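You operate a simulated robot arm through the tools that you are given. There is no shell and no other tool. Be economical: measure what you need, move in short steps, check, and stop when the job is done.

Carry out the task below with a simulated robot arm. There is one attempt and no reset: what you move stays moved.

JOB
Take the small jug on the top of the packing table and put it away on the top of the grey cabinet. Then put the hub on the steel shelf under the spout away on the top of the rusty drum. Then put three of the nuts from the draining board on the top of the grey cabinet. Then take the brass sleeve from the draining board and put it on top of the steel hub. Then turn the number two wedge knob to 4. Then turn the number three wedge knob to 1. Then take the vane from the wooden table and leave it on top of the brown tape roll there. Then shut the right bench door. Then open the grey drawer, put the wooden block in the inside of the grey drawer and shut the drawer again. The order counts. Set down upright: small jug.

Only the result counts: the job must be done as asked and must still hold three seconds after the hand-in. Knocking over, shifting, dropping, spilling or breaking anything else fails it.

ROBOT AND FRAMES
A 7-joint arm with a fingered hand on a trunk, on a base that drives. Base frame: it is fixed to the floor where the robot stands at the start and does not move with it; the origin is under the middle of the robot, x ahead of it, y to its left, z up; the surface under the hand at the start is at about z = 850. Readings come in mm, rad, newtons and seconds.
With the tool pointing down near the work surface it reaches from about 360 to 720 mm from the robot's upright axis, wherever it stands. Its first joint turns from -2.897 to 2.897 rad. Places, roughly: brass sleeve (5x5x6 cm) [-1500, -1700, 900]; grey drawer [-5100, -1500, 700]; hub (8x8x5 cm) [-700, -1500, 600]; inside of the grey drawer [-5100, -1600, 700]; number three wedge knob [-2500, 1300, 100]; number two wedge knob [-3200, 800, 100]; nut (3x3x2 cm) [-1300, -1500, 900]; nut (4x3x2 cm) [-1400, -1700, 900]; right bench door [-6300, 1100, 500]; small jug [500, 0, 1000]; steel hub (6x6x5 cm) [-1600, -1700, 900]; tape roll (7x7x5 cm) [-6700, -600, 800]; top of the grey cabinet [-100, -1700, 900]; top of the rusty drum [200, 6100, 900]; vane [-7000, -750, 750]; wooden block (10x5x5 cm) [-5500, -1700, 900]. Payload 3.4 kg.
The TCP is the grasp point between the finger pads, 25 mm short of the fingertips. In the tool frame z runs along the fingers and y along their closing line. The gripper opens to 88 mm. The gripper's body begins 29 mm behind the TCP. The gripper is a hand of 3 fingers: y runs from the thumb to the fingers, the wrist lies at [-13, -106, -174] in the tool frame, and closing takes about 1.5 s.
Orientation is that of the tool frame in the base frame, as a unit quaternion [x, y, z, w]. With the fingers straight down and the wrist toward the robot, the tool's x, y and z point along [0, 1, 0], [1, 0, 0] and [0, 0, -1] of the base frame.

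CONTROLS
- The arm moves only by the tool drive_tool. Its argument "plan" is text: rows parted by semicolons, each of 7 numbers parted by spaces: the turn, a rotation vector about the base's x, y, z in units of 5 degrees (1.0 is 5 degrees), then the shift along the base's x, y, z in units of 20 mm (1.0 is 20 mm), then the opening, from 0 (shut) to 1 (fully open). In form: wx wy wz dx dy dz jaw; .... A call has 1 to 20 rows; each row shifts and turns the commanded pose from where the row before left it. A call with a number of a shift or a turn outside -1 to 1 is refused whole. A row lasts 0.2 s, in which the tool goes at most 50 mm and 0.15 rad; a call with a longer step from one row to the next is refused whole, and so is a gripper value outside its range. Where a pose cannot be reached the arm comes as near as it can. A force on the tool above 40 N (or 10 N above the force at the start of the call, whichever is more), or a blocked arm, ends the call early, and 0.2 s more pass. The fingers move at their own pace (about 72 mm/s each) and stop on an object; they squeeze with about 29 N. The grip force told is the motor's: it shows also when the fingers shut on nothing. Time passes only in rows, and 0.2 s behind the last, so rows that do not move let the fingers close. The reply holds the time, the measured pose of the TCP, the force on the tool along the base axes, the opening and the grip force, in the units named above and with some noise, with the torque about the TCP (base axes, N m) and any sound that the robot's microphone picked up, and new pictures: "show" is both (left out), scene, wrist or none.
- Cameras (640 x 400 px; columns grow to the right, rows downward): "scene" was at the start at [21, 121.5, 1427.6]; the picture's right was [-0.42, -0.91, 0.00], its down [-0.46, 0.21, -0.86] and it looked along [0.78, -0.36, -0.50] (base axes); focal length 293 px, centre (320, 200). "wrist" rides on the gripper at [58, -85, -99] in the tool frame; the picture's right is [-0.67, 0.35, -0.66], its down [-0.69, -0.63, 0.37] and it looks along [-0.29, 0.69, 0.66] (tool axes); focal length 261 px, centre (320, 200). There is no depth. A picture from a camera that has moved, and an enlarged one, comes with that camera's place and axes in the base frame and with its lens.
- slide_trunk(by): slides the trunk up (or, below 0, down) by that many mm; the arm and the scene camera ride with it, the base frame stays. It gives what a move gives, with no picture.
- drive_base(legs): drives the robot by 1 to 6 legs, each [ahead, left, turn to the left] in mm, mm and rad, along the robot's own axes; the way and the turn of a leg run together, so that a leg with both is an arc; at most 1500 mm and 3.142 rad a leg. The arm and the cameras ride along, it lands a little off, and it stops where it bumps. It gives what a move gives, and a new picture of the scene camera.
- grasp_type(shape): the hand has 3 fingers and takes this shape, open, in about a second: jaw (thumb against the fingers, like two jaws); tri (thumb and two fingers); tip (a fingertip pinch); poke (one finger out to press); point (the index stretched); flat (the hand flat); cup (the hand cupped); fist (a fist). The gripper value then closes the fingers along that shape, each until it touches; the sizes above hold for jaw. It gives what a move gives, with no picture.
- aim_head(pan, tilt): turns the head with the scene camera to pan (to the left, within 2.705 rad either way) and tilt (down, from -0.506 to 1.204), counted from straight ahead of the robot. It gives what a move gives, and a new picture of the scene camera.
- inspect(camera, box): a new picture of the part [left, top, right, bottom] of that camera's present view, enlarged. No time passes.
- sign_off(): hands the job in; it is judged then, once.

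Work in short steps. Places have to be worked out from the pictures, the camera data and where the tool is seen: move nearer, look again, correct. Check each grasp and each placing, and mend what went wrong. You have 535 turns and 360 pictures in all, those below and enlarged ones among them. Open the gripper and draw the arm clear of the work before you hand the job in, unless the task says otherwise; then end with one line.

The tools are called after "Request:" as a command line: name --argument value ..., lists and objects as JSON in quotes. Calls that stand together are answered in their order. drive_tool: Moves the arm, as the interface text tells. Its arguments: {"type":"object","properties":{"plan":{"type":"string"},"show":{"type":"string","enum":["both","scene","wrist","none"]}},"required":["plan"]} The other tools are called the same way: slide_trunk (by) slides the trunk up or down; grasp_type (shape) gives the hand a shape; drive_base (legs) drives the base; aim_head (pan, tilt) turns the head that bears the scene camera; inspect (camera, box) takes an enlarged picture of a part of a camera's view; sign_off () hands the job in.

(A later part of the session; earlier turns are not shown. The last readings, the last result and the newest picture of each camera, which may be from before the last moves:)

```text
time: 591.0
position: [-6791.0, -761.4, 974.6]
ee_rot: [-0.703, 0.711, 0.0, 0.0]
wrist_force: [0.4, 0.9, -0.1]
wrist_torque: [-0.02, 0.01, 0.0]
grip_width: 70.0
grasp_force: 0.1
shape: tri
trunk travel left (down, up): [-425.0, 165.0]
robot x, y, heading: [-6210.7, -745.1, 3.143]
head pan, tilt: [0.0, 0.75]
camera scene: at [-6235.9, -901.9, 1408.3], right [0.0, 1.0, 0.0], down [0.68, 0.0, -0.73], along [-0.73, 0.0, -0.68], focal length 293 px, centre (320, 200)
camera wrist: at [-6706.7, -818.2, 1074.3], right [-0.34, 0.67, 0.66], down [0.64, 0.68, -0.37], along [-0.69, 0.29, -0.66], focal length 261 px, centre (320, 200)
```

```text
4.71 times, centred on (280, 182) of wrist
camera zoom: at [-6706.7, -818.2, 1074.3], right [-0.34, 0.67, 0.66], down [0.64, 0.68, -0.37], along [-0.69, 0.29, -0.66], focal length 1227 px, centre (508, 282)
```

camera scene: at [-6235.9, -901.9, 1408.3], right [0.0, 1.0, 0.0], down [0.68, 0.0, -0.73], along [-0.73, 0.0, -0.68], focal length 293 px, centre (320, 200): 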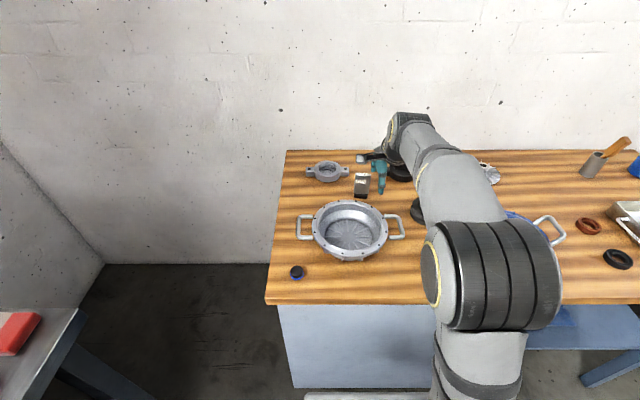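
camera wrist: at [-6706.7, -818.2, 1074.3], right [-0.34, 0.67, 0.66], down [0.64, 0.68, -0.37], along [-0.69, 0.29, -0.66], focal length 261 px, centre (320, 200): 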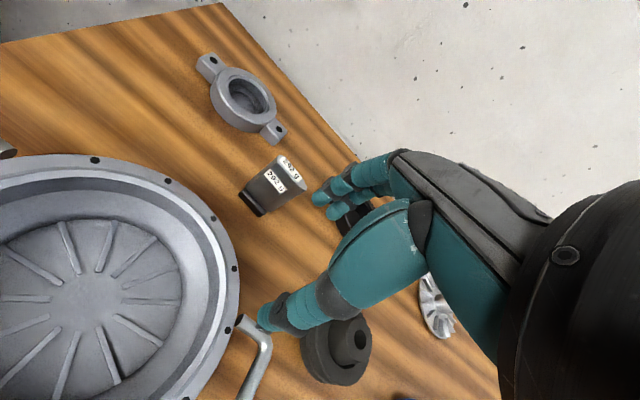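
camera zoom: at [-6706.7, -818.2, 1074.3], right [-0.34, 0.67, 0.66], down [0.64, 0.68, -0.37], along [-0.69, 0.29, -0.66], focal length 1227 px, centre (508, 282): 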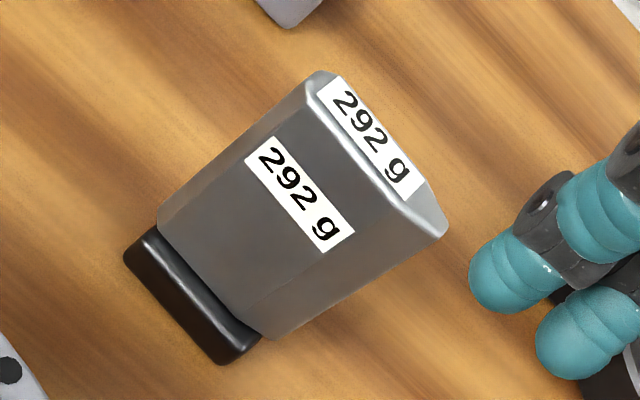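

The vane is a flat blade about 48 mm wide and 12 mm thick, its top centre at (-6918, -774, ≈870). I move over it with a half-open hand.

Request:
drive_tool --plan "0 0 -0.7 -0.91 -0.1 -0.32 0.7;0 0 -0.7 -0.91 -0.1 -0.32 0.65;0 0 0 -0.91 -0.1 -0.32 0.6;0 0 0 -0.91 -0.1 -0.32 0.55;0 0 0 -0.91 -0.1 -0.32 0.55;0 0 0 -0.91 -0.1 -0.32 0.55;0 0 0 -0.91 -0.1 -0.4 0.55;0 0 0 0 0 0 0.55" --show "wrist"

Request:
inspect --camera "wrist" --box '[200, 180, 360, 330]'

```text
time: 592.8
position: [-6915.8, -775.1, 929.1]
ee_rot: [-0.658, 0.753, 0.0, 0.001]
wrist_force: [-0.5, -0.7, 0.2]
wrist_torque: [-0.03, -0.03, -0.02]
grip_width: 49.0
grasp_force: 0.1
shape: tri
trunk travel left (down, up): [-425.0, 165.0]
robot x, y, heading: [-6209.9, -748.7, 3.139]
head pan, tilt: [0.0, 0.75]
camera wrist: at [-6840.2, -841.9, 1028.6], right [-0.26, 0.71, 0.66], down [0.72, 0.6, -0.36], along [-0.65, 0.38, -0.66], focal length 261 px, centre (320, 200)
```

wrist: 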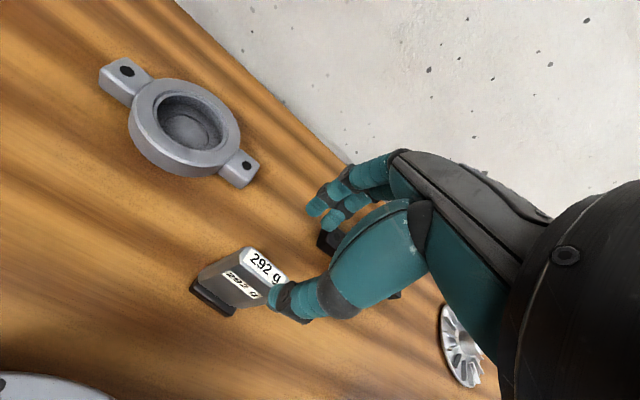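

```text
2.67 times, centred on (280, 255) of wrist
camera zoom: at [-6840.2, -841.9, 1028.6], right [-0.26, 0.71, 0.66], down [0.72, 0.6, -0.36], along [-0.65, 0.38, -0.66], focal length 695 px, centre (427, 53)
```

zoom: 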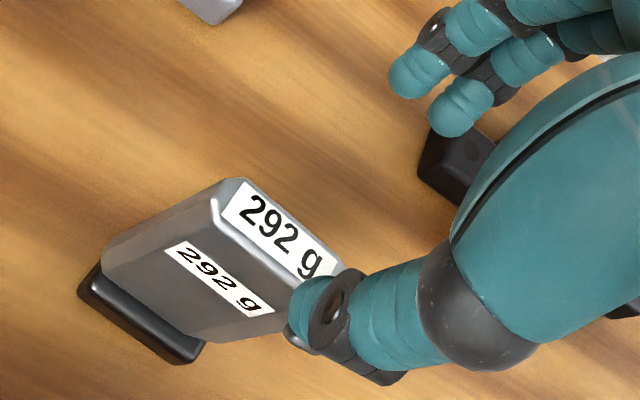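

Request:
drive_tool --plan "0 0 0 0.1 0.15 -0.6 0.55;0 0 0 0 0 -0.7 0.55;0 0 0 0 0 -0.7 0.55;0 0 0 0 0 -0.7 0.55;0 0 0 0 0 -0.3 0.55;0 0 0 0 0 0 0.55" --show "wrist"

```text
time: 594.2
position: [-6916.7, -772.0, 867.6]
ee_rot: [-0.658, 0.753, 0.0, 0.0]
wrist_force: [-0.6, 0.5, -0.3]
wrist_torque: [0.02, -0.01, -0.01]
grip_width: 48.7
grasp_force: 0.0
shape: tri
trunk travel left (down, up): [-425.0, 165.0]
robot x, y, heading: [-6211.6, -742.1, 3.143]
head pan, tilt: [0.0, 0.75]
camera wrist: at [-6839.3, -839.1, 968.1], right [-0.26, 0.71, 0.66], down [0.72, 0.6, -0.37], along [-0.65, 0.38, -0.66], focal length 261 px, centre (320, 200)
```

wrist: 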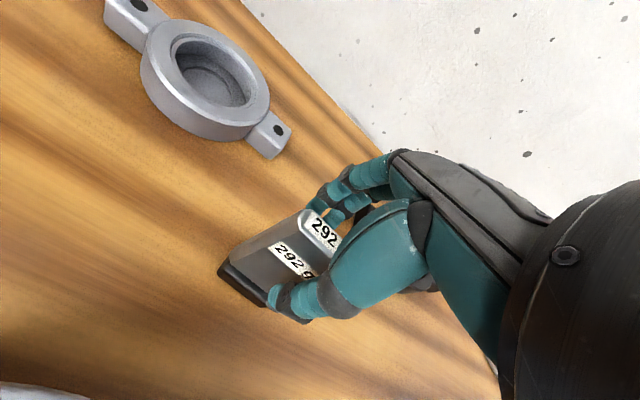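

The vane is between thumb and fingers. I close.

Request:
drive_tool --plan "0 0 0 0 0 0 0.45;0 0 0 0 0 0 0.36;0 0 0 0 0 0 0.28;0 0 0 0 0 0 0.2;0 0 0 0 0 0 0.12;0 0 0 0 0 0 0.05;0 0 0 0 0 0 0;0 0 0 0 0 0 0" --show "wrist"

```text
time: 596.0
position: [-6915.7, -770.8, 868.2]
ee_rot: [-0.658, 0.753, 0.0, 0.0]
wrist_force: [0.9, 0.1, -0.3]
wrist_torque: [0.0, -0.06, 0.03]
grip_width: 8.6
grasp_force: 29.0
shape: tri
trunk travel left (down, up): [-425.0, 165.0]
robot x, y, heading: [-6210.3, -745.6, 3.139]
head pan, tilt: [0.0, 0.75]
camera wrist: at [-6839.3, -839.1, 968.1], right [-0.26, 0.71, 0.66], down [0.72, 0.6, -0.36], along [-0.65, 0.38, -0.66], focal length 261 px, centre (320, 200)
```

wrist: 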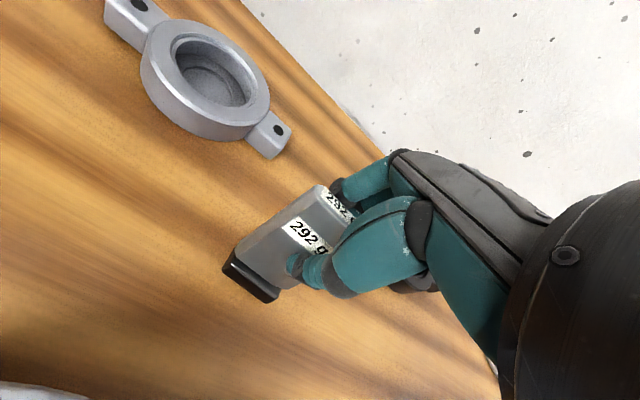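

Gripped. I lift 30 mm.

Request:
drive_tool --plan "0 0 0 0 0 0.4 0;0 0 0 0 0 0.5 0;0 0 0 0 0 0.6 0;0 0 0 0 0 0 0" --show "both"

```text
time: 597.0
position: [-6913.9, -772.1, 898.0]
ee_rot: [-0.658, 0.753, -0.001, 0.0]
wrist_force: [-0.2, -0.4, -4.2]
wrist_torque: [0.03, 0.0, -0.01]
grip_width: 8.7
grasp_force: 29.4
shape: tri
trunk travel left (down, up): [-425.0, 165.0]
robot x, y, heading: [-6213.4, -745.3, 3.145]
head pan, tilt: [0.0, 0.75]
camera scene: at [-6236.3, -901.9, 1408.3], right [0.0, 1.0, 0.0], down [0.68, 0.0, -0.73], along [-0.73, 0.0, -0.68], focal length 293 px, centre (320, 200)
camera wrist: at [-6839.2, -839.0, 998.5], right [-0.26, 0.71, 0.66], down [0.72, 0.6, -0.36], along [-0.65, 0.38, -0.66], focal length 261 px, centre (320, 200)
```

scene: 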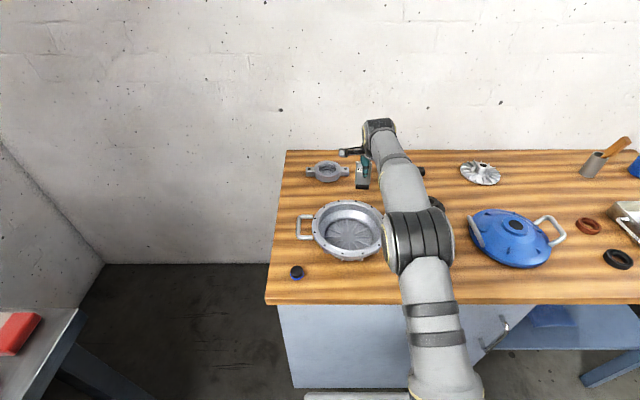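
wrist: 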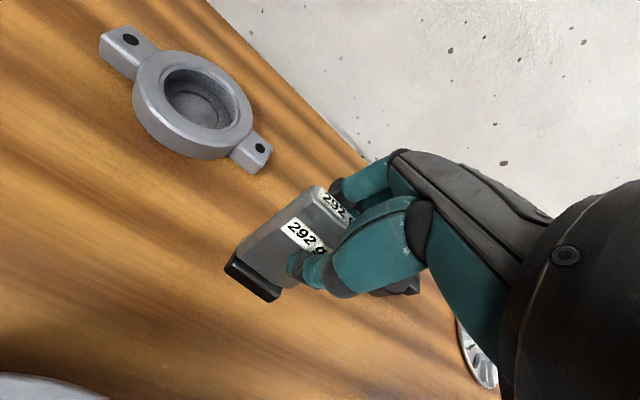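

Held (about 0.4 kg). I carry it over: up, sideways to y≈-660 clear of the bowl, then back toward the robot while rising.

Request:
drive_tool --plan "0 0 0.7 0 0 0.7 0;0 0 0.7 0 0.5 0.6 0;0 0 0 0.3 1 0 0;0 0 0 0.3 1 0 0;0 0 0 0.3 1 0 0;0 0 0 0.3 1 0.2 0;0 0 0 0.8 1 0.3 0;0 0 0 1 0.2 0.5 0;0 0 0 1 0 0.5 0;0 0 0 1 0 0.7 0;0 0 0 1 0 0.8 0;0 0 0 1 0 0.8 0;0 0 0 1 0 0.8 0;0 0 0 1 0 0.8 0;0 0 0 1 0 0 0;0 0 0 0 0 0 0" --show "both"

```text
time: 600.4
position: [-6715.5, -658.0, 1032.3]
ee_rot: [-0.703, 0.711, 0.0, 0.001]
wrist_force: [0.6, 0.6, -3.9]
wrist_torque: [0.02, -0.01, -0.03]
grip_width: 8.9
grasp_force: 29.3
shape: tri
trunk travel left (down, up): [-425.0, 165.0]
robot x, y, heading: [-6211.5, -745.0, 3.148]
head pan, tilt: [0.0, 0.75]
camera scene: at [-6236.0, -901.9, 1408.3], right [0.0, 1.0, 0.0], down [0.68, 0.0, -0.73], along [-0.73, 0.0, -0.68], focal length 293 px, centre (320, 200)
camera wrist: at [-6631.1, -715.5, 1132.5], right [-0.34, 0.67, 0.66], down [0.64, 0.68, -0.36], along [-0.69, 0.29, -0.66], focal length 261 px, centre (320, 200)
```

scene: 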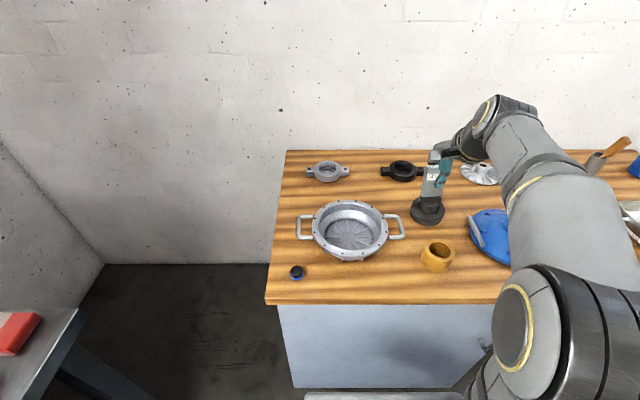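
wrist: 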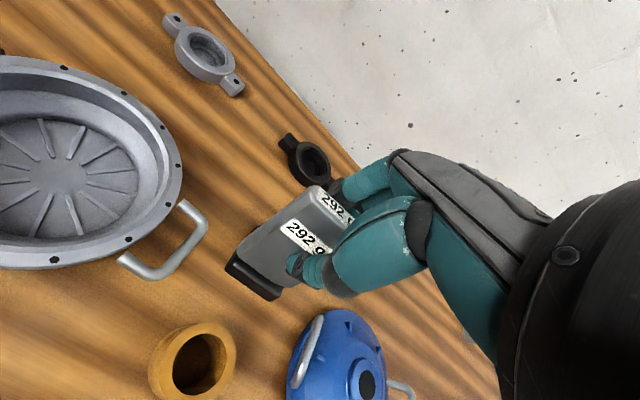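

The roll top now triangulates to z≈858 at (-6661, -625), so the table is near 807. My fingers cover about 50 mm of the vane. I set it down upright on free table near (-6640, -700) to regrip it higher.

Request:
drive_tool --plan "0 0 0 0.9 -0.5 -0.8 0;0 0 0 0.9 -0.5 -0.8 0;0 0 0 0.9 -0.5 -0.8 0;0 0 0 0.9 -0.5 -0.8 0;0 0 0 0 0 -0.8 0;0 0 0 0 0 -0.8 0;0 0 0 0 0 -0.4 0;0 0 0 0 0 0 0" --show "wrist"

```text
time: 602.2
position: [-6643.0, -699.1, 927.1]
ee_rot: [-0.702, 0.712, 0.0, 0.0]
wrist_force: [0.1, 0.3, -2.8]
wrist_torque: [0.05, 0.03, -0.01]
grip_width: 8.7
grasp_force: 28.8
shape: tri
trunk travel left (down, up): [-425.0, 165.0]
robot x, y, heading: [-6214.5, -746.9, 3.144]
head pan, tilt: [0.0, 0.75]
camera wrist: at [-6558.7, -755.9, 1027.5], right [-0.34, 0.67, 0.66], down [0.64, 0.68, -0.37], along [-0.69, 0.29, -0.66], focal length 261 px, centre (320, 200)
```

wrist: 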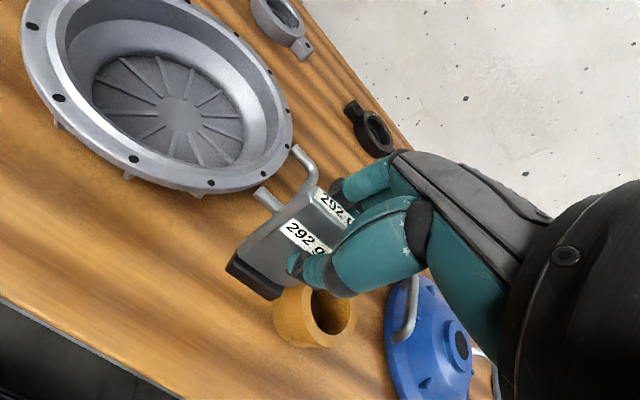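

I shift 20 mm away from the roll and lower until the vane touches the table.

Request:
drive_tool --plan "0 0 0 0 -0.5 -0.2 0;0 0 0 0 -0.5 -0.2 0;0 0 0 0 0 -0.3 0;0 0 0 0 0 -0.3 0;0 0 0 0 0 -0.2 0;0 0 0 0 0 -0.2 0;0 0 0 0 0 -0.2 0;0 0 0 0 0 -0.2 0;0 0 0 0 0 -0.2 0;0 0 0 0 0 0 0" --show "wrist"

```text
time: 604.4
position: [-6644.0, -716.8, 888.9]
ee_rot: [-0.703, 0.711, -0.001, 0.001]
wrist_force: [0.2, -0.9, -3.8]
wrist_torque: [0.02, 0.06, 0.04]
grip_width: 8.5
grasp_force: 29.1
shape: tri
trunk travel left (down, up): [-425.0, 165.0]
robot x, y, heading: [-6213.2, -742.9, 3.142]
head pan, tilt: [0.0, 0.75]
camera wrist: at [-6559.0, -775.0, 987.8], right [-0.34, 0.67, 0.66], down [0.64, 0.68, -0.36], along [-0.69, 0.29, -0.66], focal length 261 px, centre (320, 200)
```

wrist: 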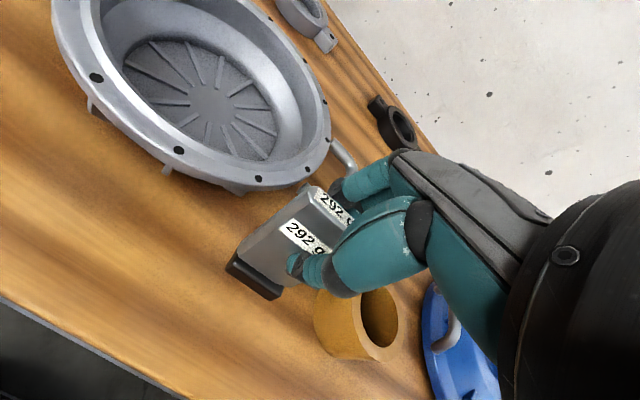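

I recall it stood with TCP at 868. I move 15 mm nearer the front for clearance to the bowl and lower the rest.

Request:
drive_tool --plan "0 0 0 0.75 0 -0.3 0;0 0 0 0 0 -0.3 0;0 0 0 0 0 -0.2 0;0 0 0 0 0 -0.15 0;0 0 0 0 0 0 0" --show "none"

```text
time: 605.6
position: [-6627.3, -718.5, 870.4]
ee_rot: [-0.703, 0.711, 0.001, 0.0]
wrist_force: [0.4, 0.6, -3.0]
wrist_torque: [0.01, 0.03, 0.02]
grip_width: 8.8
grasp_force: 29.3
shape: tri
trunk travel left (down, up): [-425.0, 165.0]
robot x, y, heading: [-6210.3, -743.1, 3.142]
head pan, tilt: [0.0, 0.75]
```

Request:
drive_tool --plan "0 0 0 0 0 -0.1 0;0 0 0 0 0 -0.1 0;0 0 0 0 0 0 0" --show "none"

```text
time: 606.4
position: [-6628.7, -717.7, 867.8]
ee_rot: [-0.703, 0.711, 0.002, -0.002]
wrist_force: [0.7, 4.1, 13.6]
wrist_torque: [0.04, 0.01, 0.0]
grip_width: 9.2
grasp_force: 28.7
shape: tri
trunk travel left (down, up): [-425.0, 165.0]
robot x, y, heading: [-6209.2, -744.9, 3.147]
head pan, tilt: [0.0, 0.75]
```

Contact. I open slightly, raise 32 mm and check the standing vane.

Request:
drive_tool --plan "0 0 0 0 0 0.05 0.15;0 0 0 0 0 0 0.2;0 0 0 0 0 0 0.28;0 0 0 0 0 0 0.35;0 0 0 0 0 0 0.35;0 0 0 0 0 0.5 0.35;0 0 0 0 0 0.6 0.35;0 0 0 0 0 0.5 0.35;0 0 0 0 0 0 0.35" --show "wrist"

Request:
inspect --camera "wrist" --box '[200, 160, 360, 330]'

```text
time: 608.4
position: [-6628.6, -718.9, 899.3]
ee_rot: [-0.703, 0.711, 0.0, 0.0]
wrist_force: [0.7, 1.0, -0.5]
wrist_torque: [0.0, -0.01, -0.02]
grip_width: 30.1
grasp_force: 0.0
shape: tri
trunk travel left (down, up): [-425.0, 165.0]
robot x, y, heading: [-6212.9, -742.9, 3.145]
head pan, tilt: [0.0, 0.75]
camera wrist: at [-6543.9, -775.8, 998.2], right [-0.34, 0.67, 0.66], down [0.64, 0.68, -0.37], along [-0.69, 0.29, -0.66], focal length 261 px, centre (320, 200)
```

wrist: 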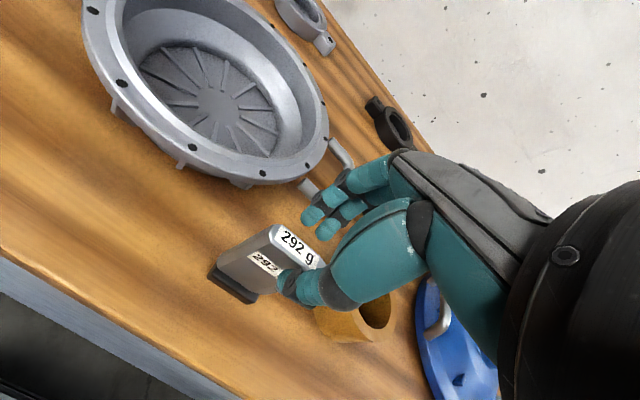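

```text
2.35 times, centred on (280, 245) of wrist
camera zoom: at [-6543.9, -775.8, 998.2], right [-0.34, 0.67, 0.66], down [0.64, 0.68, -0.37], along [-0.69, 0.29, -0.66], focal length 613 px, centre (414, 94)
```

zoom: 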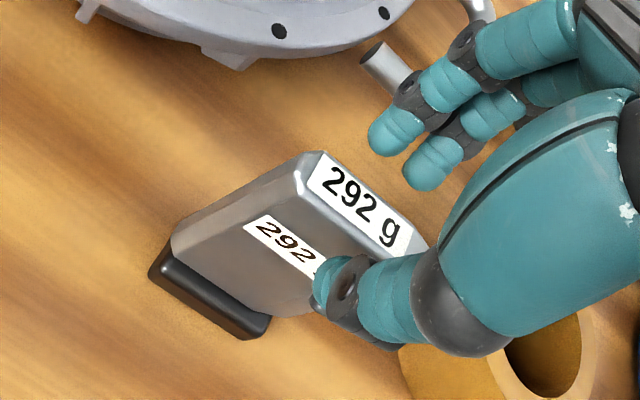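

The vane stands, its top at about z 877. I lower 17 mm so the tips cover about 20 mm, then close.

Request:
drive_tool --plan "0 0 0 0 0 -0.45 0.35;0 0 0 0 0 -0.4 0.35;0 0 0 0 0 0 0.3;0 0 0 0 0 0 0.24;0 0 0 0 0 0 0.18;0 0 0 0 0 0 0.1;0 0 0 0 0 0 0;0 0 0 0 0 0 0" --show "wrist"

```text
time: 610.2
position: [-6627.8, -717.7, 881.2]
ee_rot: [-0.703, 0.711, -0.001, 0.001]
wrist_force: [0.5, 1.1, -0.6]
wrist_torque: [0.0, -0.02, 0.01]
grip_width: 7.6
grasp_force: 29.3
shape: tri
trunk travel left (down, up): [-425.0, 165.0]
robot x, y, heading: [-6209.9, -741.8, 3.146]
head pan, tilt: [0.0, 0.75]
camera wrist: at [-6544.0, -775.4, 981.3], right [-0.34, 0.67, 0.66], down [0.64, 0.68, -0.36], along [-0.69, 0.29, -0.66], focal length 261 px, centre (320, 200)
```

wrist: 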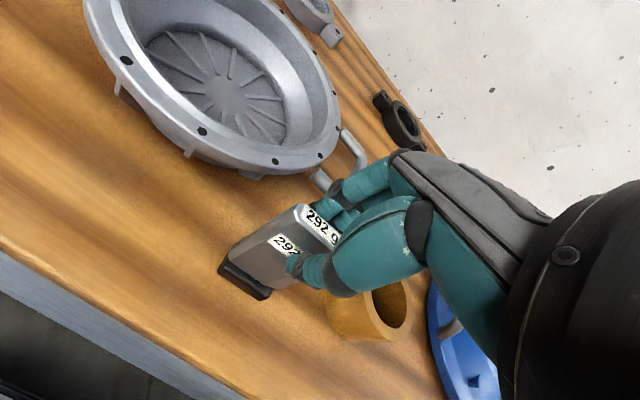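

Gripped near the top. I lift 130 mm, then rotate the hand so the vane lies flat (120° about [1,-1,1]), which brings the fingers to point +y with the wrist above.

Request:
drive_tool --plan "0 0 0 0 0 0.5 0;0 0 0 0 -0.5 1 0;0 0 0 0 -0.8 1 0;0 0 0 0 -0.8 1 0;0 0 0 0 -0.8 1 0;0 0 0 0 -0.8 1 0;0 0 0 0 0 1 0;0 0 0 0 0 0 0" --show "none"

Request:
drive_tool --plan "0.92 -0.92 0.92 0 0 0 0;0.92 -0.92 0.92 0 0 0 0;0.92 -0.92 0.92 0 0 0 0;0.92 -0.92 0.92 0 0 0 0;0.92 -0.92 0.92 0 0 0 0;0.92 -0.92 0.92 0 0 0 0;0.92 -0.92 0.92 0 0 0 0;0 0 0 0 0 0 0" --show "both"

```text
time: 612.0
position: [-6627.7, -792.3, 1011.7]
ee_rot: [-0.703, 0.711, 0.0, 0.0]
wrist_force: [-0.3, 0.8, -4.4]
wrist_torque: [0.01, 0.03, 0.01]
grip_width: 7.5
grasp_force: 29.5
shape: tri
trunk travel left (down, up): [-425.0, 165.0]
robot x, y, heading: [-6214.2, -746.9, 3.145]
head pan, tilt: [0.0, 0.75]
```

```text
time: 613.8
position: [-6628.6, -792.4, 1011.1]
ee_rot: [0.813, -0.438, -0.003, -0.383]
wrist_force: [0.0, -0.3, -3.1]
wrist_torque: [-0.1, 0.08, 0.02]
grip_width: 7.5
grasp_force: 29.0
shape: tri
trunk travel left (down, up): [-425.0, 165.0]
robot x, y, heading: [-6211.0, -743.4, 3.142]
head pan, tilt: [0.0, 0.75]
camera scene: at [-6236.1, -902.0, 1408.3], right [0.0, 1.0, 0.0], down [0.68, 0.0, -0.73], along [-0.73, 0.0, -0.68], focal length 293 px, centre (320, 200)
camera wrist: at [-6565.7, -867.0, 1115.1], right [-0.88, -0.05, 0.47], down [0.15, 0.92, 0.36], along [-0.45, 0.39, -0.8], focal length 261 px, centre (320, 200)
```

scene: 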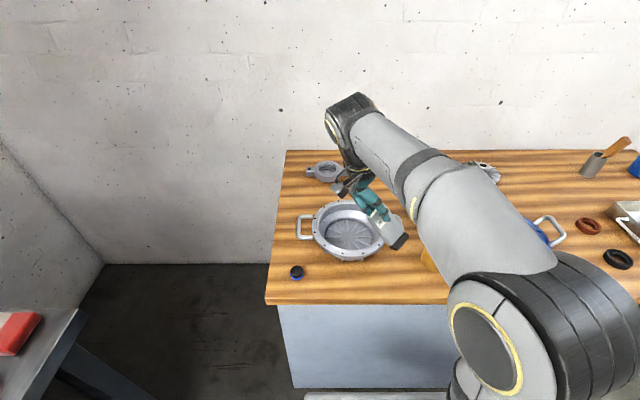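
wrist: 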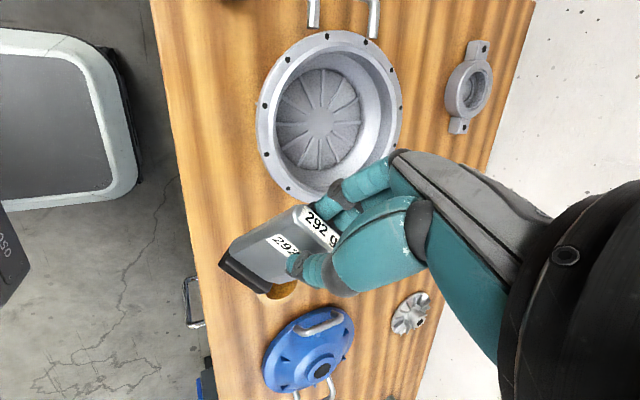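

Halfway and feasible. I continue the rotation.

Request:
drive_tool --plan "0.925 -0.925 0.925 0 0 0 0;0.925 -0.925 0.925 0 0 0 0;0.925 -0.925 0.925 0 0 0 0;0.925 -0.925 0.925 0 0 0 0;0.925 -0.925 0.925 0 0 0 0;0.925 -0.925 0.925 0 0 0 0;0.925 -0.925 0.925 0 0 0 0;0.925 -0.925 0.925 0 0 0 0;0 0 0 0 0 0 0" --show "both"

```text
time: 615.8
position: [-6628.7, -791.0, 1011.9]
ee_rot: [0.707, -0.005, -0.004, -0.707]
wrist_force: [-0.8, -0.5, -3.0]
wrist_torque: [-0.18, 0.0, 0.01]
grip_width: 7.5
grasp_force: 28.9
shape: tri
trunk travel left (down, up): [-425.0, 165.0]
robot x, y, heading: [-6213.6, -744.9, 3.142]
head pan, tilt: [0.0, 0.75]
camera scene: at [-6236.1, -902.0, 1408.3], right [0.0, 1.0, 0.0], down [0.68, 0.0, -0.73], along [-0.73, 0.0, -0.68], focal length 293 px, centre (320, 200)
camera wrist: at [-6569.4, -890.3, 1095.8], right [-0.67, -0.66, -0.34], down [-0.68, 0.37, 0.64], along [-0.29, 0.66, -0.69], focal length 261 px, centre (320, 200)
```

scene: 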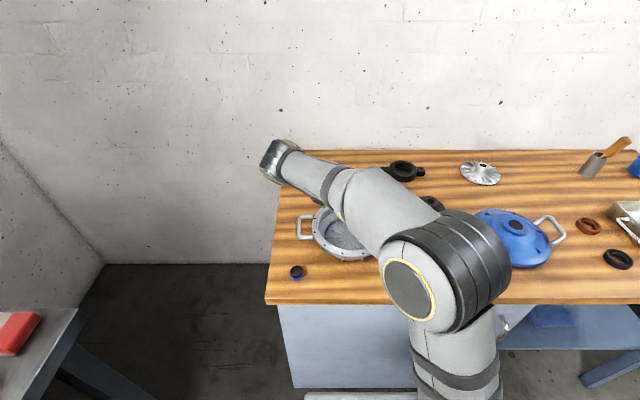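
wrist: 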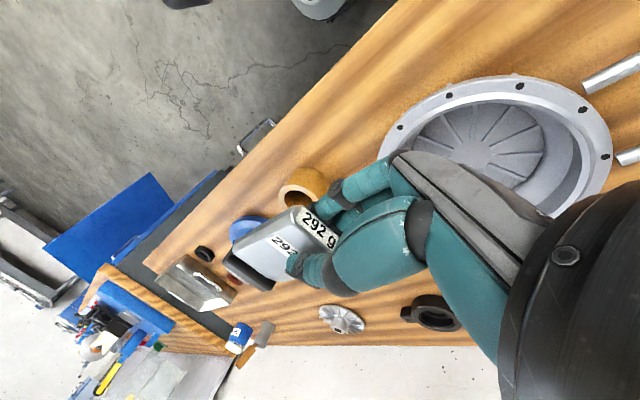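

The vane is horizontal now. I move toward the roll (about (-6664, -616), top ≈ 830) at a safe height and look.

Request:
drive_tool --plan "0 0 0 -0.4 0.9 -0.8 0;0 0 0 -0.4 0.9 -0.8 0;0 0 0 -0.4 0.9 -0.8 0;0 0 0 -0.4 0.9 -0.8 0;0 0 0 -0.2 0.9 -0.8 0;0 0 0 0 0 -0.3 0;0 0 0 0 0 0 0" --show "both"

Request:
inspect --camera "wrist" --box '[180, 120, 380, 320]'

```text
time: 617.4
position: [-6664.7, -701.1, 926.8]
ee_rot: [0.708, -0.005, -0.004, -0.707]
wrist_force: [-0.4, 0.2, -4.1]
wrist_torque: [-0.15, 0.02, 0.01]
grip_width: 7.9
grasp_force: 29.0
shape: tri
trunk travel left (down, up): [-425.0, 165.0]
robot x, y, heading: [-6210.8, -745.9, 3.143]
head pan, tilt: [0.0, 0.75]
camera scene: at [-6236.1, -901.9, 1408.3], right [0.0, 1.0, 0.0], down [0.68, 0.0, -0.73], along [-0.73, 0.0, -0.68], focal length 293 px, centre (320, 200)
camera wrist: at [-6606.3, -798.6, 1010.3], right [-0.68, -0.65, -0.34], down [-0.68, 0.37, 0.64], along [-0.29, 0.66, -0.69], focal length 261 px, centre (320, 200)
```

scene: 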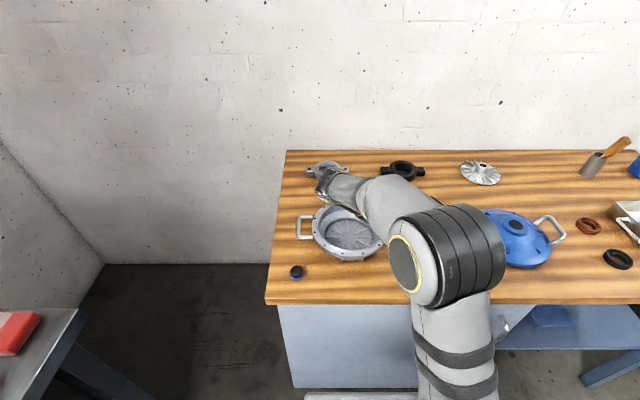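
wrist: 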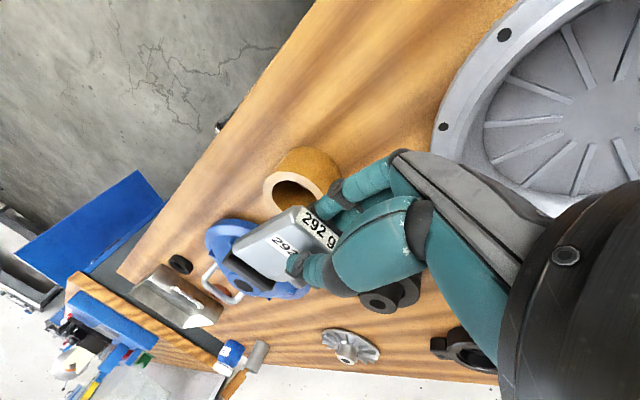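

```text
2.00 times, centred on (280, 220) of wrist
camera zoom: at [-6606.3, -798.6, 1010.3], right [-0.68, -0.65, -0.34], down [-0.68, 0.37, 0.64], along [-0.29, 0.66, -0.69], focal length 521 px, centre (400, 160)
```

zoom: 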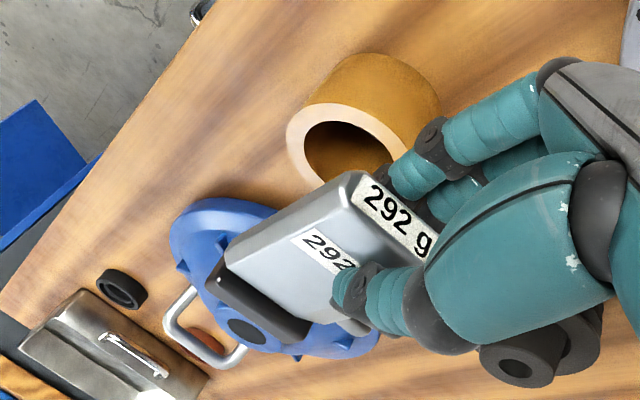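

Averaging the views puts the roll at about (-6662, -616) with its top ≈ 835. I move so the fingertips stay just outside the roll edge and descend to 865.

Request:
drive_tool --plan "0 0 0 0.1 0.9 -0.6 0;0 0 0 0 0 -0.8 0;0 0 0 0 0 -0.8 0;0 0 0 0 0 -0.8 0;0 0 0 0 0 0 0" --show "wrist"

Request:
inspect --camera "wrist" --box '[180, 120, 380, 320]'

```text
time: 618.6
position: [-6661.3, -683.3, 864.7]
ee_rot: [0.708, -0.006, -0.005, -0.706]
wrist_force: [-0.3, -0.2, -3.2]
wrist_torque: [-0.2, 0.01, 0.01]
grip_width: 7.7
grasp_force: 29.3
shape: tri
trunk travel left (down, up): [-425.0, 165.0]
robot x, y, heading: [-6210.5, -746.6, 3.139]
head pan, tilt: [0.0, 0.75]
camera wrist: at [-6602.9, -781.9, 950.0], right [-0.68, -0.66, -0.34], down [-0.68, 0.37, 0.64], along [-0.29, 0.66, -0.69], focal length 261 px, centre (320, 200)
```

wrist: 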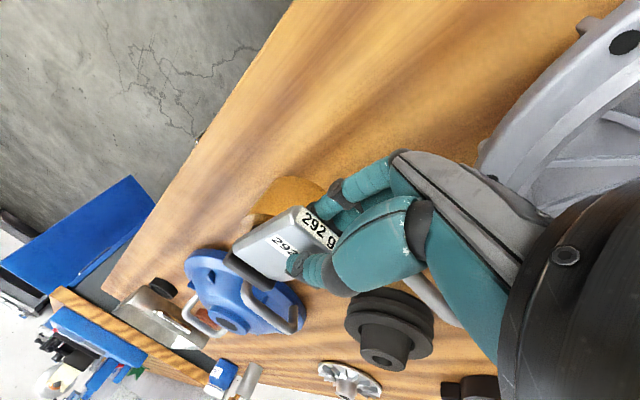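

```text
2.00 times, centred on (280, 220) of wrist
camera zoom: at [-6602.9, -781.9, 950.0], right [-0.68, -0.66, -0.34], down [-0.68, 0.37, 0.64], along [-0.29, 0.66, -0.69], focal length 521 px, centre (400, 160)
```

zoom: 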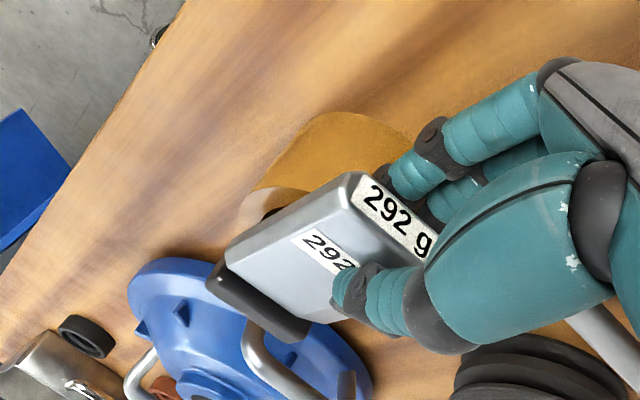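

The roll centre fits (-6660, -606…-616), so the vane is over it. I lower slowly to contact.

Request:
drive_tool --plan "0 0 0 0 0 -0.25 0;0 0 0 0 0 -0.2 0;0 0 0 0 0 -0.15 0;0 0 0 0 0 -0.1 0;0 0 0 0 0 0 0" --show "none"

Request:
drive_tool --plan "0 0 0 0 0 -0.1 0;0 0 0 0 0 -0.1 0;0 0 0 0 0 0 0" --show "wrist"

```text
time: 619.8
position: [-6662.9, -684.5, 852.8]
ee_rot: [0.708, -0.006, -0.004, -0.707]
wrist_force: [0.3, -1.8, 0.5]
wrist_torque: [0.1, 0.04, 0.0]
grip_width: 7.6
grasp_force: 29.5
shape: tri
trunk travel left (down, up): [-425.0, 165.0]
robot x, y, heading: [-6212.1, -748.6, 3.139]
head pan, tilt: [0.0, 0.75]
```

```text
time: 620.6
position: [-6661.6, -684.4, 848.5]
ee_rot: [0.707, -0.006, -0.006, -0.707]
wrist_force: [0.1, -2.5, 10.8]
wrist_torque: [0.36, 0.03, 0.0]
grip_width: 7.7
grasp_force: 29.3
shape: tri
trunk travel left (down, up): [-425.0, 165.0]
robot x, y, heading: [-6210.8, -742.2, 3.143]
head pan, tilt: [0.0, 0.75]
camera wrist: at [-6603.2, -782.7, 932.8], right [-0.68, -0.65, -0.34], down [-0.68, 0.37, 0.64], along [-0.29, 0.66, -0.69], focal length 261 px, centre (320, 200)
```

wrist: 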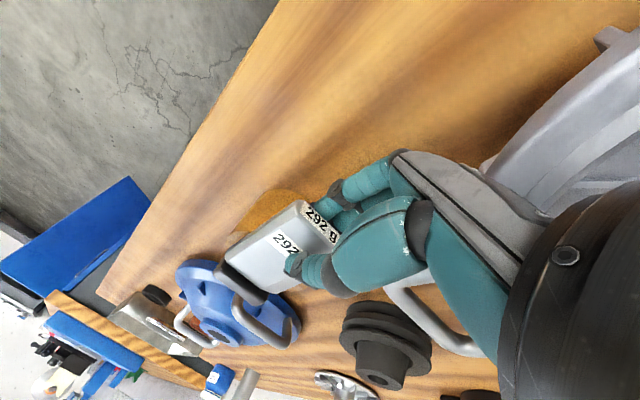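

Contact starts on the near rim, with the vane's centre of mass about 17 mm further in. I raise slightly, advance 8 mm in +y for better support, and lower again.

Request:
drive_tool --plan "0 0 0 0 0 0.3 0;0 0 0 0 0.2 0 0;0 0 0 0 0.2 0 0;0 0 0 0 0 0 0" --show "none"

Request:
drive_tool --plan "0 0 0 0 0 -0.15 0;0 0 0 0 0 -0.1 0;0 0 0 0 0 0 0" --show "none"

```text
time: 621.6
position: [-6661.8, -675.7, 853.0]
ee_rot: [0.708, -0.005, -0.004, -0.707]
wrist_force: [1.1, -1.3, -2.0]
wrist_torque: [-0.04, 0.05, 0.01]
grip_width: 7.9
grasp_force: 29.1
shape: tri
trunk travel left (down, up): [-425.0, 165.0]
robot x, y, heading: [-6210.2, -745.4, 3.143]
head pan, tilt: [0.0, 0.75]
```

```text
time: 622.4
position: [-6661.3, -675.8, 849.4]
ee_rot: [0.707, -0.007, -0.005, -0.707]
wrist_force: [-0.1, -1.7, 7.5]
wrist_torque: [0.26, 0.01, -0.04]
grip_width: 7.7
grasp_force: 29.0
shape: tri
trunk travel left (down, up): [-425.0, 165.0]
robot x, y, heading: [-6213.3, -747.6, 3.148]
head pan, tilt: [0.0, 0.75]
```

Contact again. I open a little (the lower fingers stay above the table), then back the hand out in -y.

Request:
drive_tool --plan "0 0 0 0 0 0 0.12;0 0 0 0 0 0 0.18;0 0 0 0 0 0 0.24;0 0 0 0 0 0 0.3;0 0 0 0 0 0 0.3;0 0 0 0 0 0 0.3" --show "wrist"

Request:
inspect --camera "wrist" --box '[180, 120, 380, 320]'

```text
time: 623.8
position: [-6661.9, -676.4, 849.8]
ee_rot: [0.708, -0.006, -0.005, -0.706]
wrist_force: [-0.2, -1.0, -0.8]
wrist_torque: [0.01, 0.0, -0.02]
grip_width: 26.1
grasp_force: 0.1
shape: tri
trunk travel left (down, up): [-425.0, 165.0]
robot x, y, heading: [-6211.0, -745.1, 3.145]
head pan, tilt: [0.0, 0.75]
camera wrist: at [-6603.1, -774.0, 933.8], right [-0.68, -0.66, -0.34], down [-0.68, 0.37, 0.64], along [-0.29, 0.66, -0.69], focal length 261 px, centre (320, 200)
```

wrist: 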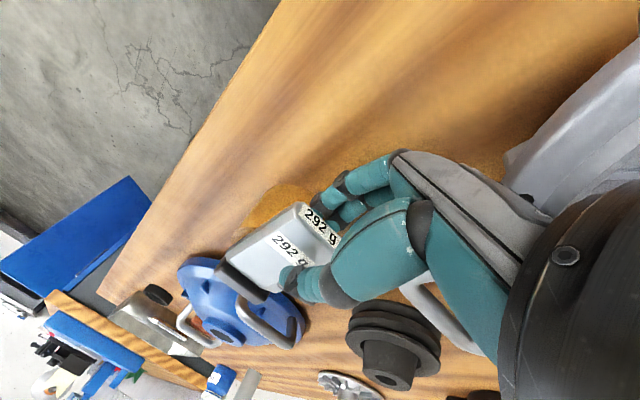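

```text
2.00 times, centred on (280, 220) of wrist
camera zoom: at [-6603.1, -774.0, 933.8], right [-0.68, -0.66, -0.34], down [-0.68, 0.37, 0.64], along [-0.29, 0.66, -0.69], focal length 521 px, centre (400, 160)
```

zoom: 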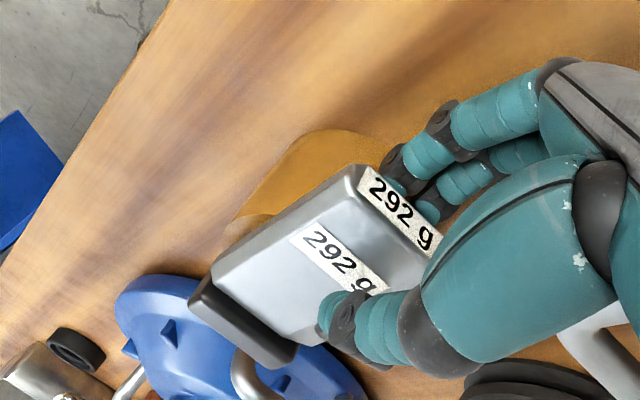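

The vane rests on the roll. I withdraw 32 mm in -y, then move +x and up, away from the bowl.

Request:
drive_tool --plan "0 0 0 0 -0.3 0 0.32;0 0 0 0 -0.4 0 0.32;0 0 0 0 -0.5 0 0.32;0 0 0 0 -0.5 0 0.32;0 0 0 0 0 0 0.32" --show "wrist"

```text
time: 625.0
position: [-6661.2, -709.3, 847.7]
ee_rot: [0.708, -0.005, -0.005, -0.706]
wrist_force: [2.4, 4.7, 1.1]
wrist_torque: [-0.09, 0.01, 0.08]
grip_width: 28.0
grasp_force: 0.1
shape: tri
trunk travel left (down, up): [-425.0, 165.0]
robot x, y, heading: [-6213.8, -744.2, 3.138]
head pan, tilt: [0.0, 0.75]
camera wrist: at [-6602.0, -807.4, 933.3], right [-0.68, -0.65, -0.34], down [-0.68, 0.37, 0.64], along [-0.29, 0.66, -0.69], focal length 261 px, centre (320, 200)
```

wrist: 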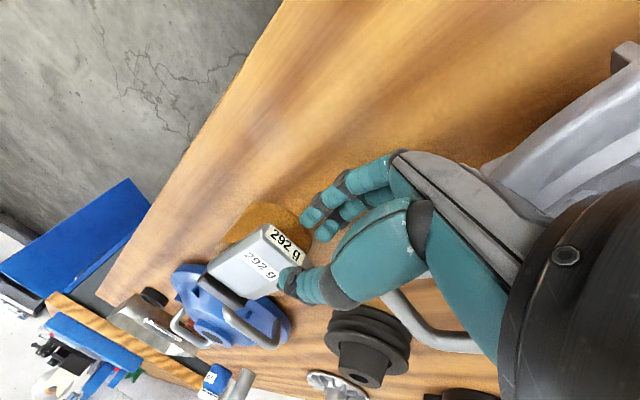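

There is a slight side force, so the hand may be brushing the bowl. I move away in +x and up immediately.

Request:
drive_tool --plan "0 0 0 0.6 0 0 0.32;0 0 0 0.6 0 0.3 0.32;0 0 0 0.8 -0.2 0.6 0.32;0 0 0 0.8 -0.3 0.8 0.32;0 0 0 0.8 -0.3 1 0.32;0 0 0 0.5 0 1 0.32;0 0 0 0 0 1 0.32;0 0 0 0 0 1 0.32;0 0 0 0 0 0 0.32" --show "both"

```text
time: 627.0
position: [-6579.9, -725.8, 962.4]
ee_rot: [0.708, -0.005, -0.005, -0.707]
wrist_force: [0.4, 0.0, 0.5]
wrist_torque: [0.01, -0.03, 0.01]
grip_width: 27.7
grasp_force: 0.0
shape: tri
trunk travel left (down, up): [-425.0, 165.0]
robot x, y, heading: [-6212.3, -743.1, 3.141]
head pan, tilt: [0.0, 0.75]
camera scene: at [-6235.7, -901.9, 1408.4], right [0.0, 1.0, 0.0], down [0.68, 0.0, -0.73], along [-0.73, 0.0, -0.68], focal length 293 px, centre (320, 200)
camera wrist: at [-6521.2, -824.1, 1047.9], right [-0.68, -0.66, -0.34], down [-0.68, 0.37, 0.64], along [-0.29, 0.66, -0.69], focal length 261 px, centre (320, 200)
```

scene: 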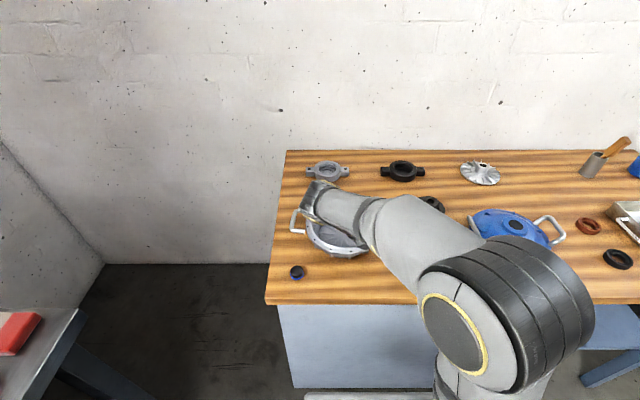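
wrist: 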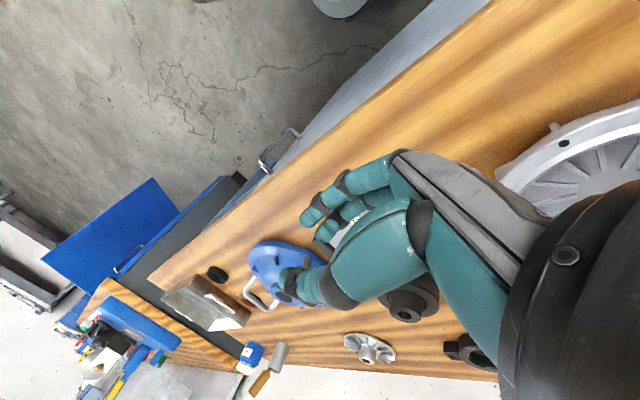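

I rotate the hand back to pointing down, staying high.

Request:
drive_tool --plan "0 0 0 0.3 0 1 0.32;0 0 0 0.3 0 1 0.32;-0.925 0.925 -0.925 0 0 0 0.32;-0.925 0.925 -0.925 0 0 0 0.32;-0.925 0.925 -0.925 0 0 0 0.32;-0.925 0.925 -0.925 0 0 0 0.32;-0.925 0.925 -0.925 0 0 0 0.32;-0.925 0.925 -0.925 0 0 0 0.32;-0.925 0.925 -0.925 0 0 0 0.32;-0.925 0.925 -0.925 0 0 0 0.32;0 0 0 0 0 0 0.32" --show "none"

Request:
drive_tool --plan "-0.92 0.92 -0.92 0 0 0 0.32;-0.92 0.92 -0.92 0 0 0 0.32;-0.92 0.92 -0.92 0 0 0 0.32;-0.92 0.92 -0.92 0 0 0 0.32;-0.92 0.92 -0.92 0 0 0 0.32;-0.92 0.92 -0.92 0 0 0 0.32;-0.92 0.92 -0.92 0 0 0 0.32;0 0 0 0 0 0 0.6" --show "both"

```text
time: 629.4
position: [-6568.5, -726.0, 1001.8]
ee_rot: [0.813, -0.44, -0.002, -0.381]
wrist_force: [0.7, -0.1, 0.0]
wrist_torque: [0.01, -0.03, -0.02]
grip_width: 27.7
grasp_force: 0.1
shape: tri
trunk travel left (down, up): [-425.0, 165.0]
robot x, y, heading: [-6213.2, -743.2, 3.141]
head pan, tilt: [0.0, 0.75]
```

```text
time: 631.2
position: [-6568.3, -726.5, 1001.7]
ee_rot: [-0.702, 0.712, -0.001, 0.0]
wrist_force: [0.2, 0.5, 0.5]
wrist_torque: [0.01, -0.01, 0.02]
grip_width: 52.4
grasp_force: 0.0
shape: tri
trunk travel left (down, up): [-425.0, 165.0]
robot x, y, heading: [-6211.8, -745.0, 3.14]
head pan, tilt: [0.0, 0.75]
camera scene: at [-6235.6, -901.9, 1408.4], right [0.0, 1.0, 0.0], down [0.68, 0.0, -0.73], along [-0.73, 0.0, -0.68], focal length 293 px, centre (320, 200)
camera wrist: at [-6484.0, -784.3, 1102.0], right [-0.34, 0.67, 0.66], down [0.64, 0.68, -0.37], along [-0.69, 0.29, -0.66], focal length 261 px, centre (320, 200)
```

scene: 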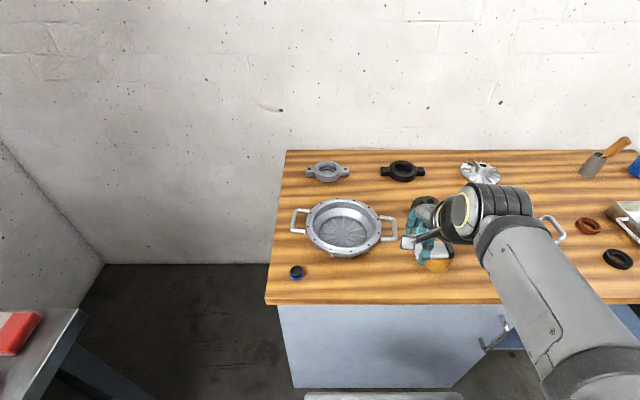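
wrist: 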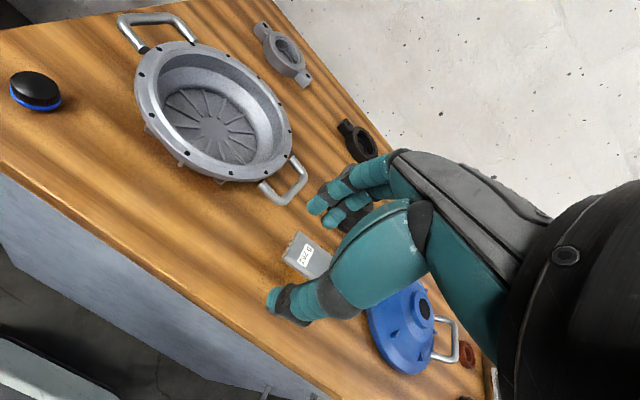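

The scene view suggests the bowl moved slightly. I zoom in to measure it against the earlier images.

Request:
inspect --camera "scene" --box '[280, 150, 480, 290]'

```text
2.86 times, centred on (380, 220) of scene
camera zoom: at [-6235.6, -901.9, 1408.4], right [0.0, 1.0, 0.0], down [0.68, 0.0, -0.73], along [-0.73, 0.0, -0.68], focal length 838 px, centre (149, 143)
```

zoom: 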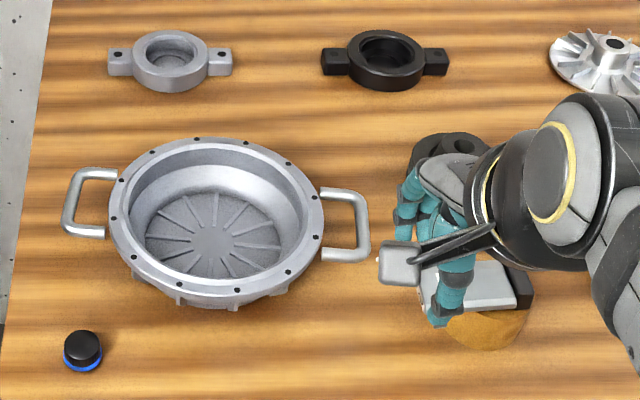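

The bowl was shifted about 16 mm toward -y and turned about 4° by the hand's retreat. I'll put it back by pushing its left handle in +y near its front corner. First I close the hand and move it to the bowl's left, high.

Request:
drive_tool --plan "0 0 0 -0.54 -0.98 0 0;0 0 0 -0.54 -0.98 0 0;0 0 0 -0.54 -0.98 0 0;0 0 0 -0.54 -0.98 0 0;0 0 0 -0.54 -0.98 0 0;0 0 0 -0.54 -0.98 0 0;0 0 0 -0.54 -0.98 0 0;0 0 0 -0.54 -0.98 0 0;0 0 0 -0.54 -0.98 0 0;0 0 0 -0.54 -0.98 0 0;0 0 0 -0.54 -0.98 0 0;0 0 0 -0.54 -0.98 0 0;0 0 0 -0.54 -0.98 0 0;0 0 0 -0.54 -0.98 0 0;0 0 0 -0.54 -0.98 0 0;0 0 0 -0.54 -0.98 0 0;0 0 0 0 0 0 0" --show "both"

Request:
inspect --camera "scene" --box '[280, 150, 480, 290]'

```text
time: 634.8
position: [-6740.9, -1040.2, 1003.0]
ee_rot: [-0.703, 0.711, 0.001, 0.0]
wrist_force: [1.3, 0.6, 0.1]
wrist_torque: [0.0, -0.04, -0.01]
grip_width: 0.0
grasp_force: 28.9
shape: tri
trunk travel left (down, up): [-425.0, 165.0]
robot x, y, heading: [-6214.7, -747.1, 3.141]
head pan, tilt: [0.0, 0.75]
camera scene: at [-6235.9, -902.1, 1408.3], right [0.0, 1.0, 0.0], down [0.68, 0.0, -0.73], along [-0.73, 0.0, -0.68], focal length 293 px, centre (320, 200)
camera wrist: at [-6656.2, -1097.5, 1101.9], right [-0.34, 0.67, 0.66], down [0.64, 0.68, -0.37], along [-0.69, 0.29, -0.66], focal length 261 px, centre (320, 200)
```

scene: 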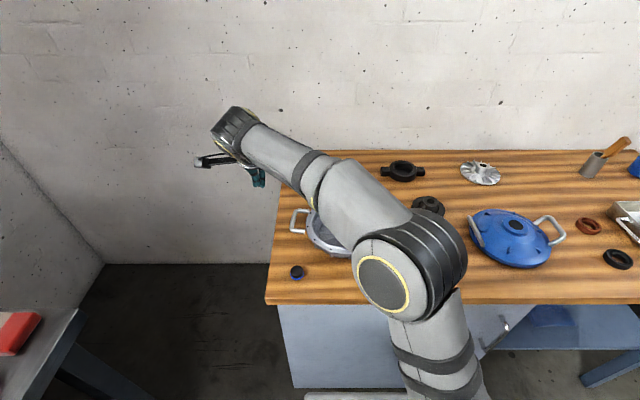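
wrist: 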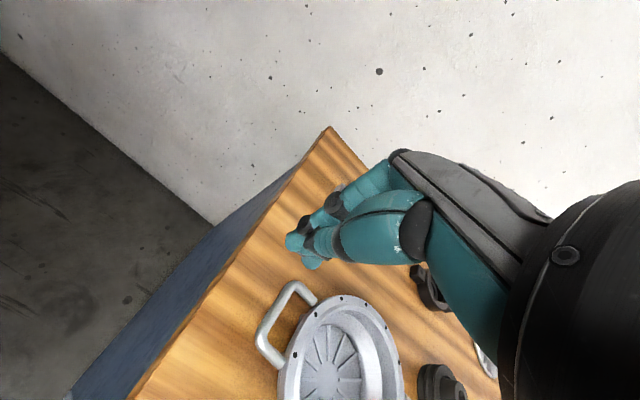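

```text
2.86 times, centred on (380, 220) of scene
camera zoom: at [-6235.9, -902.1, 1408.3], right [0.0, 1.0, 0.0], down [0.68, 0.0, -0.73], along [-0.73, 0.0, -0.68], focal length 838 px, centre (149, 143)
```

zoom: 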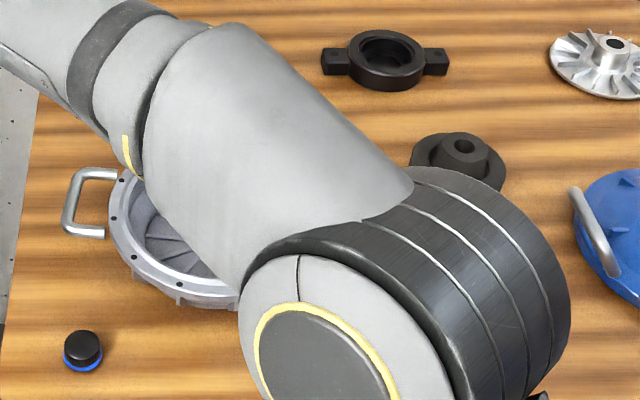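

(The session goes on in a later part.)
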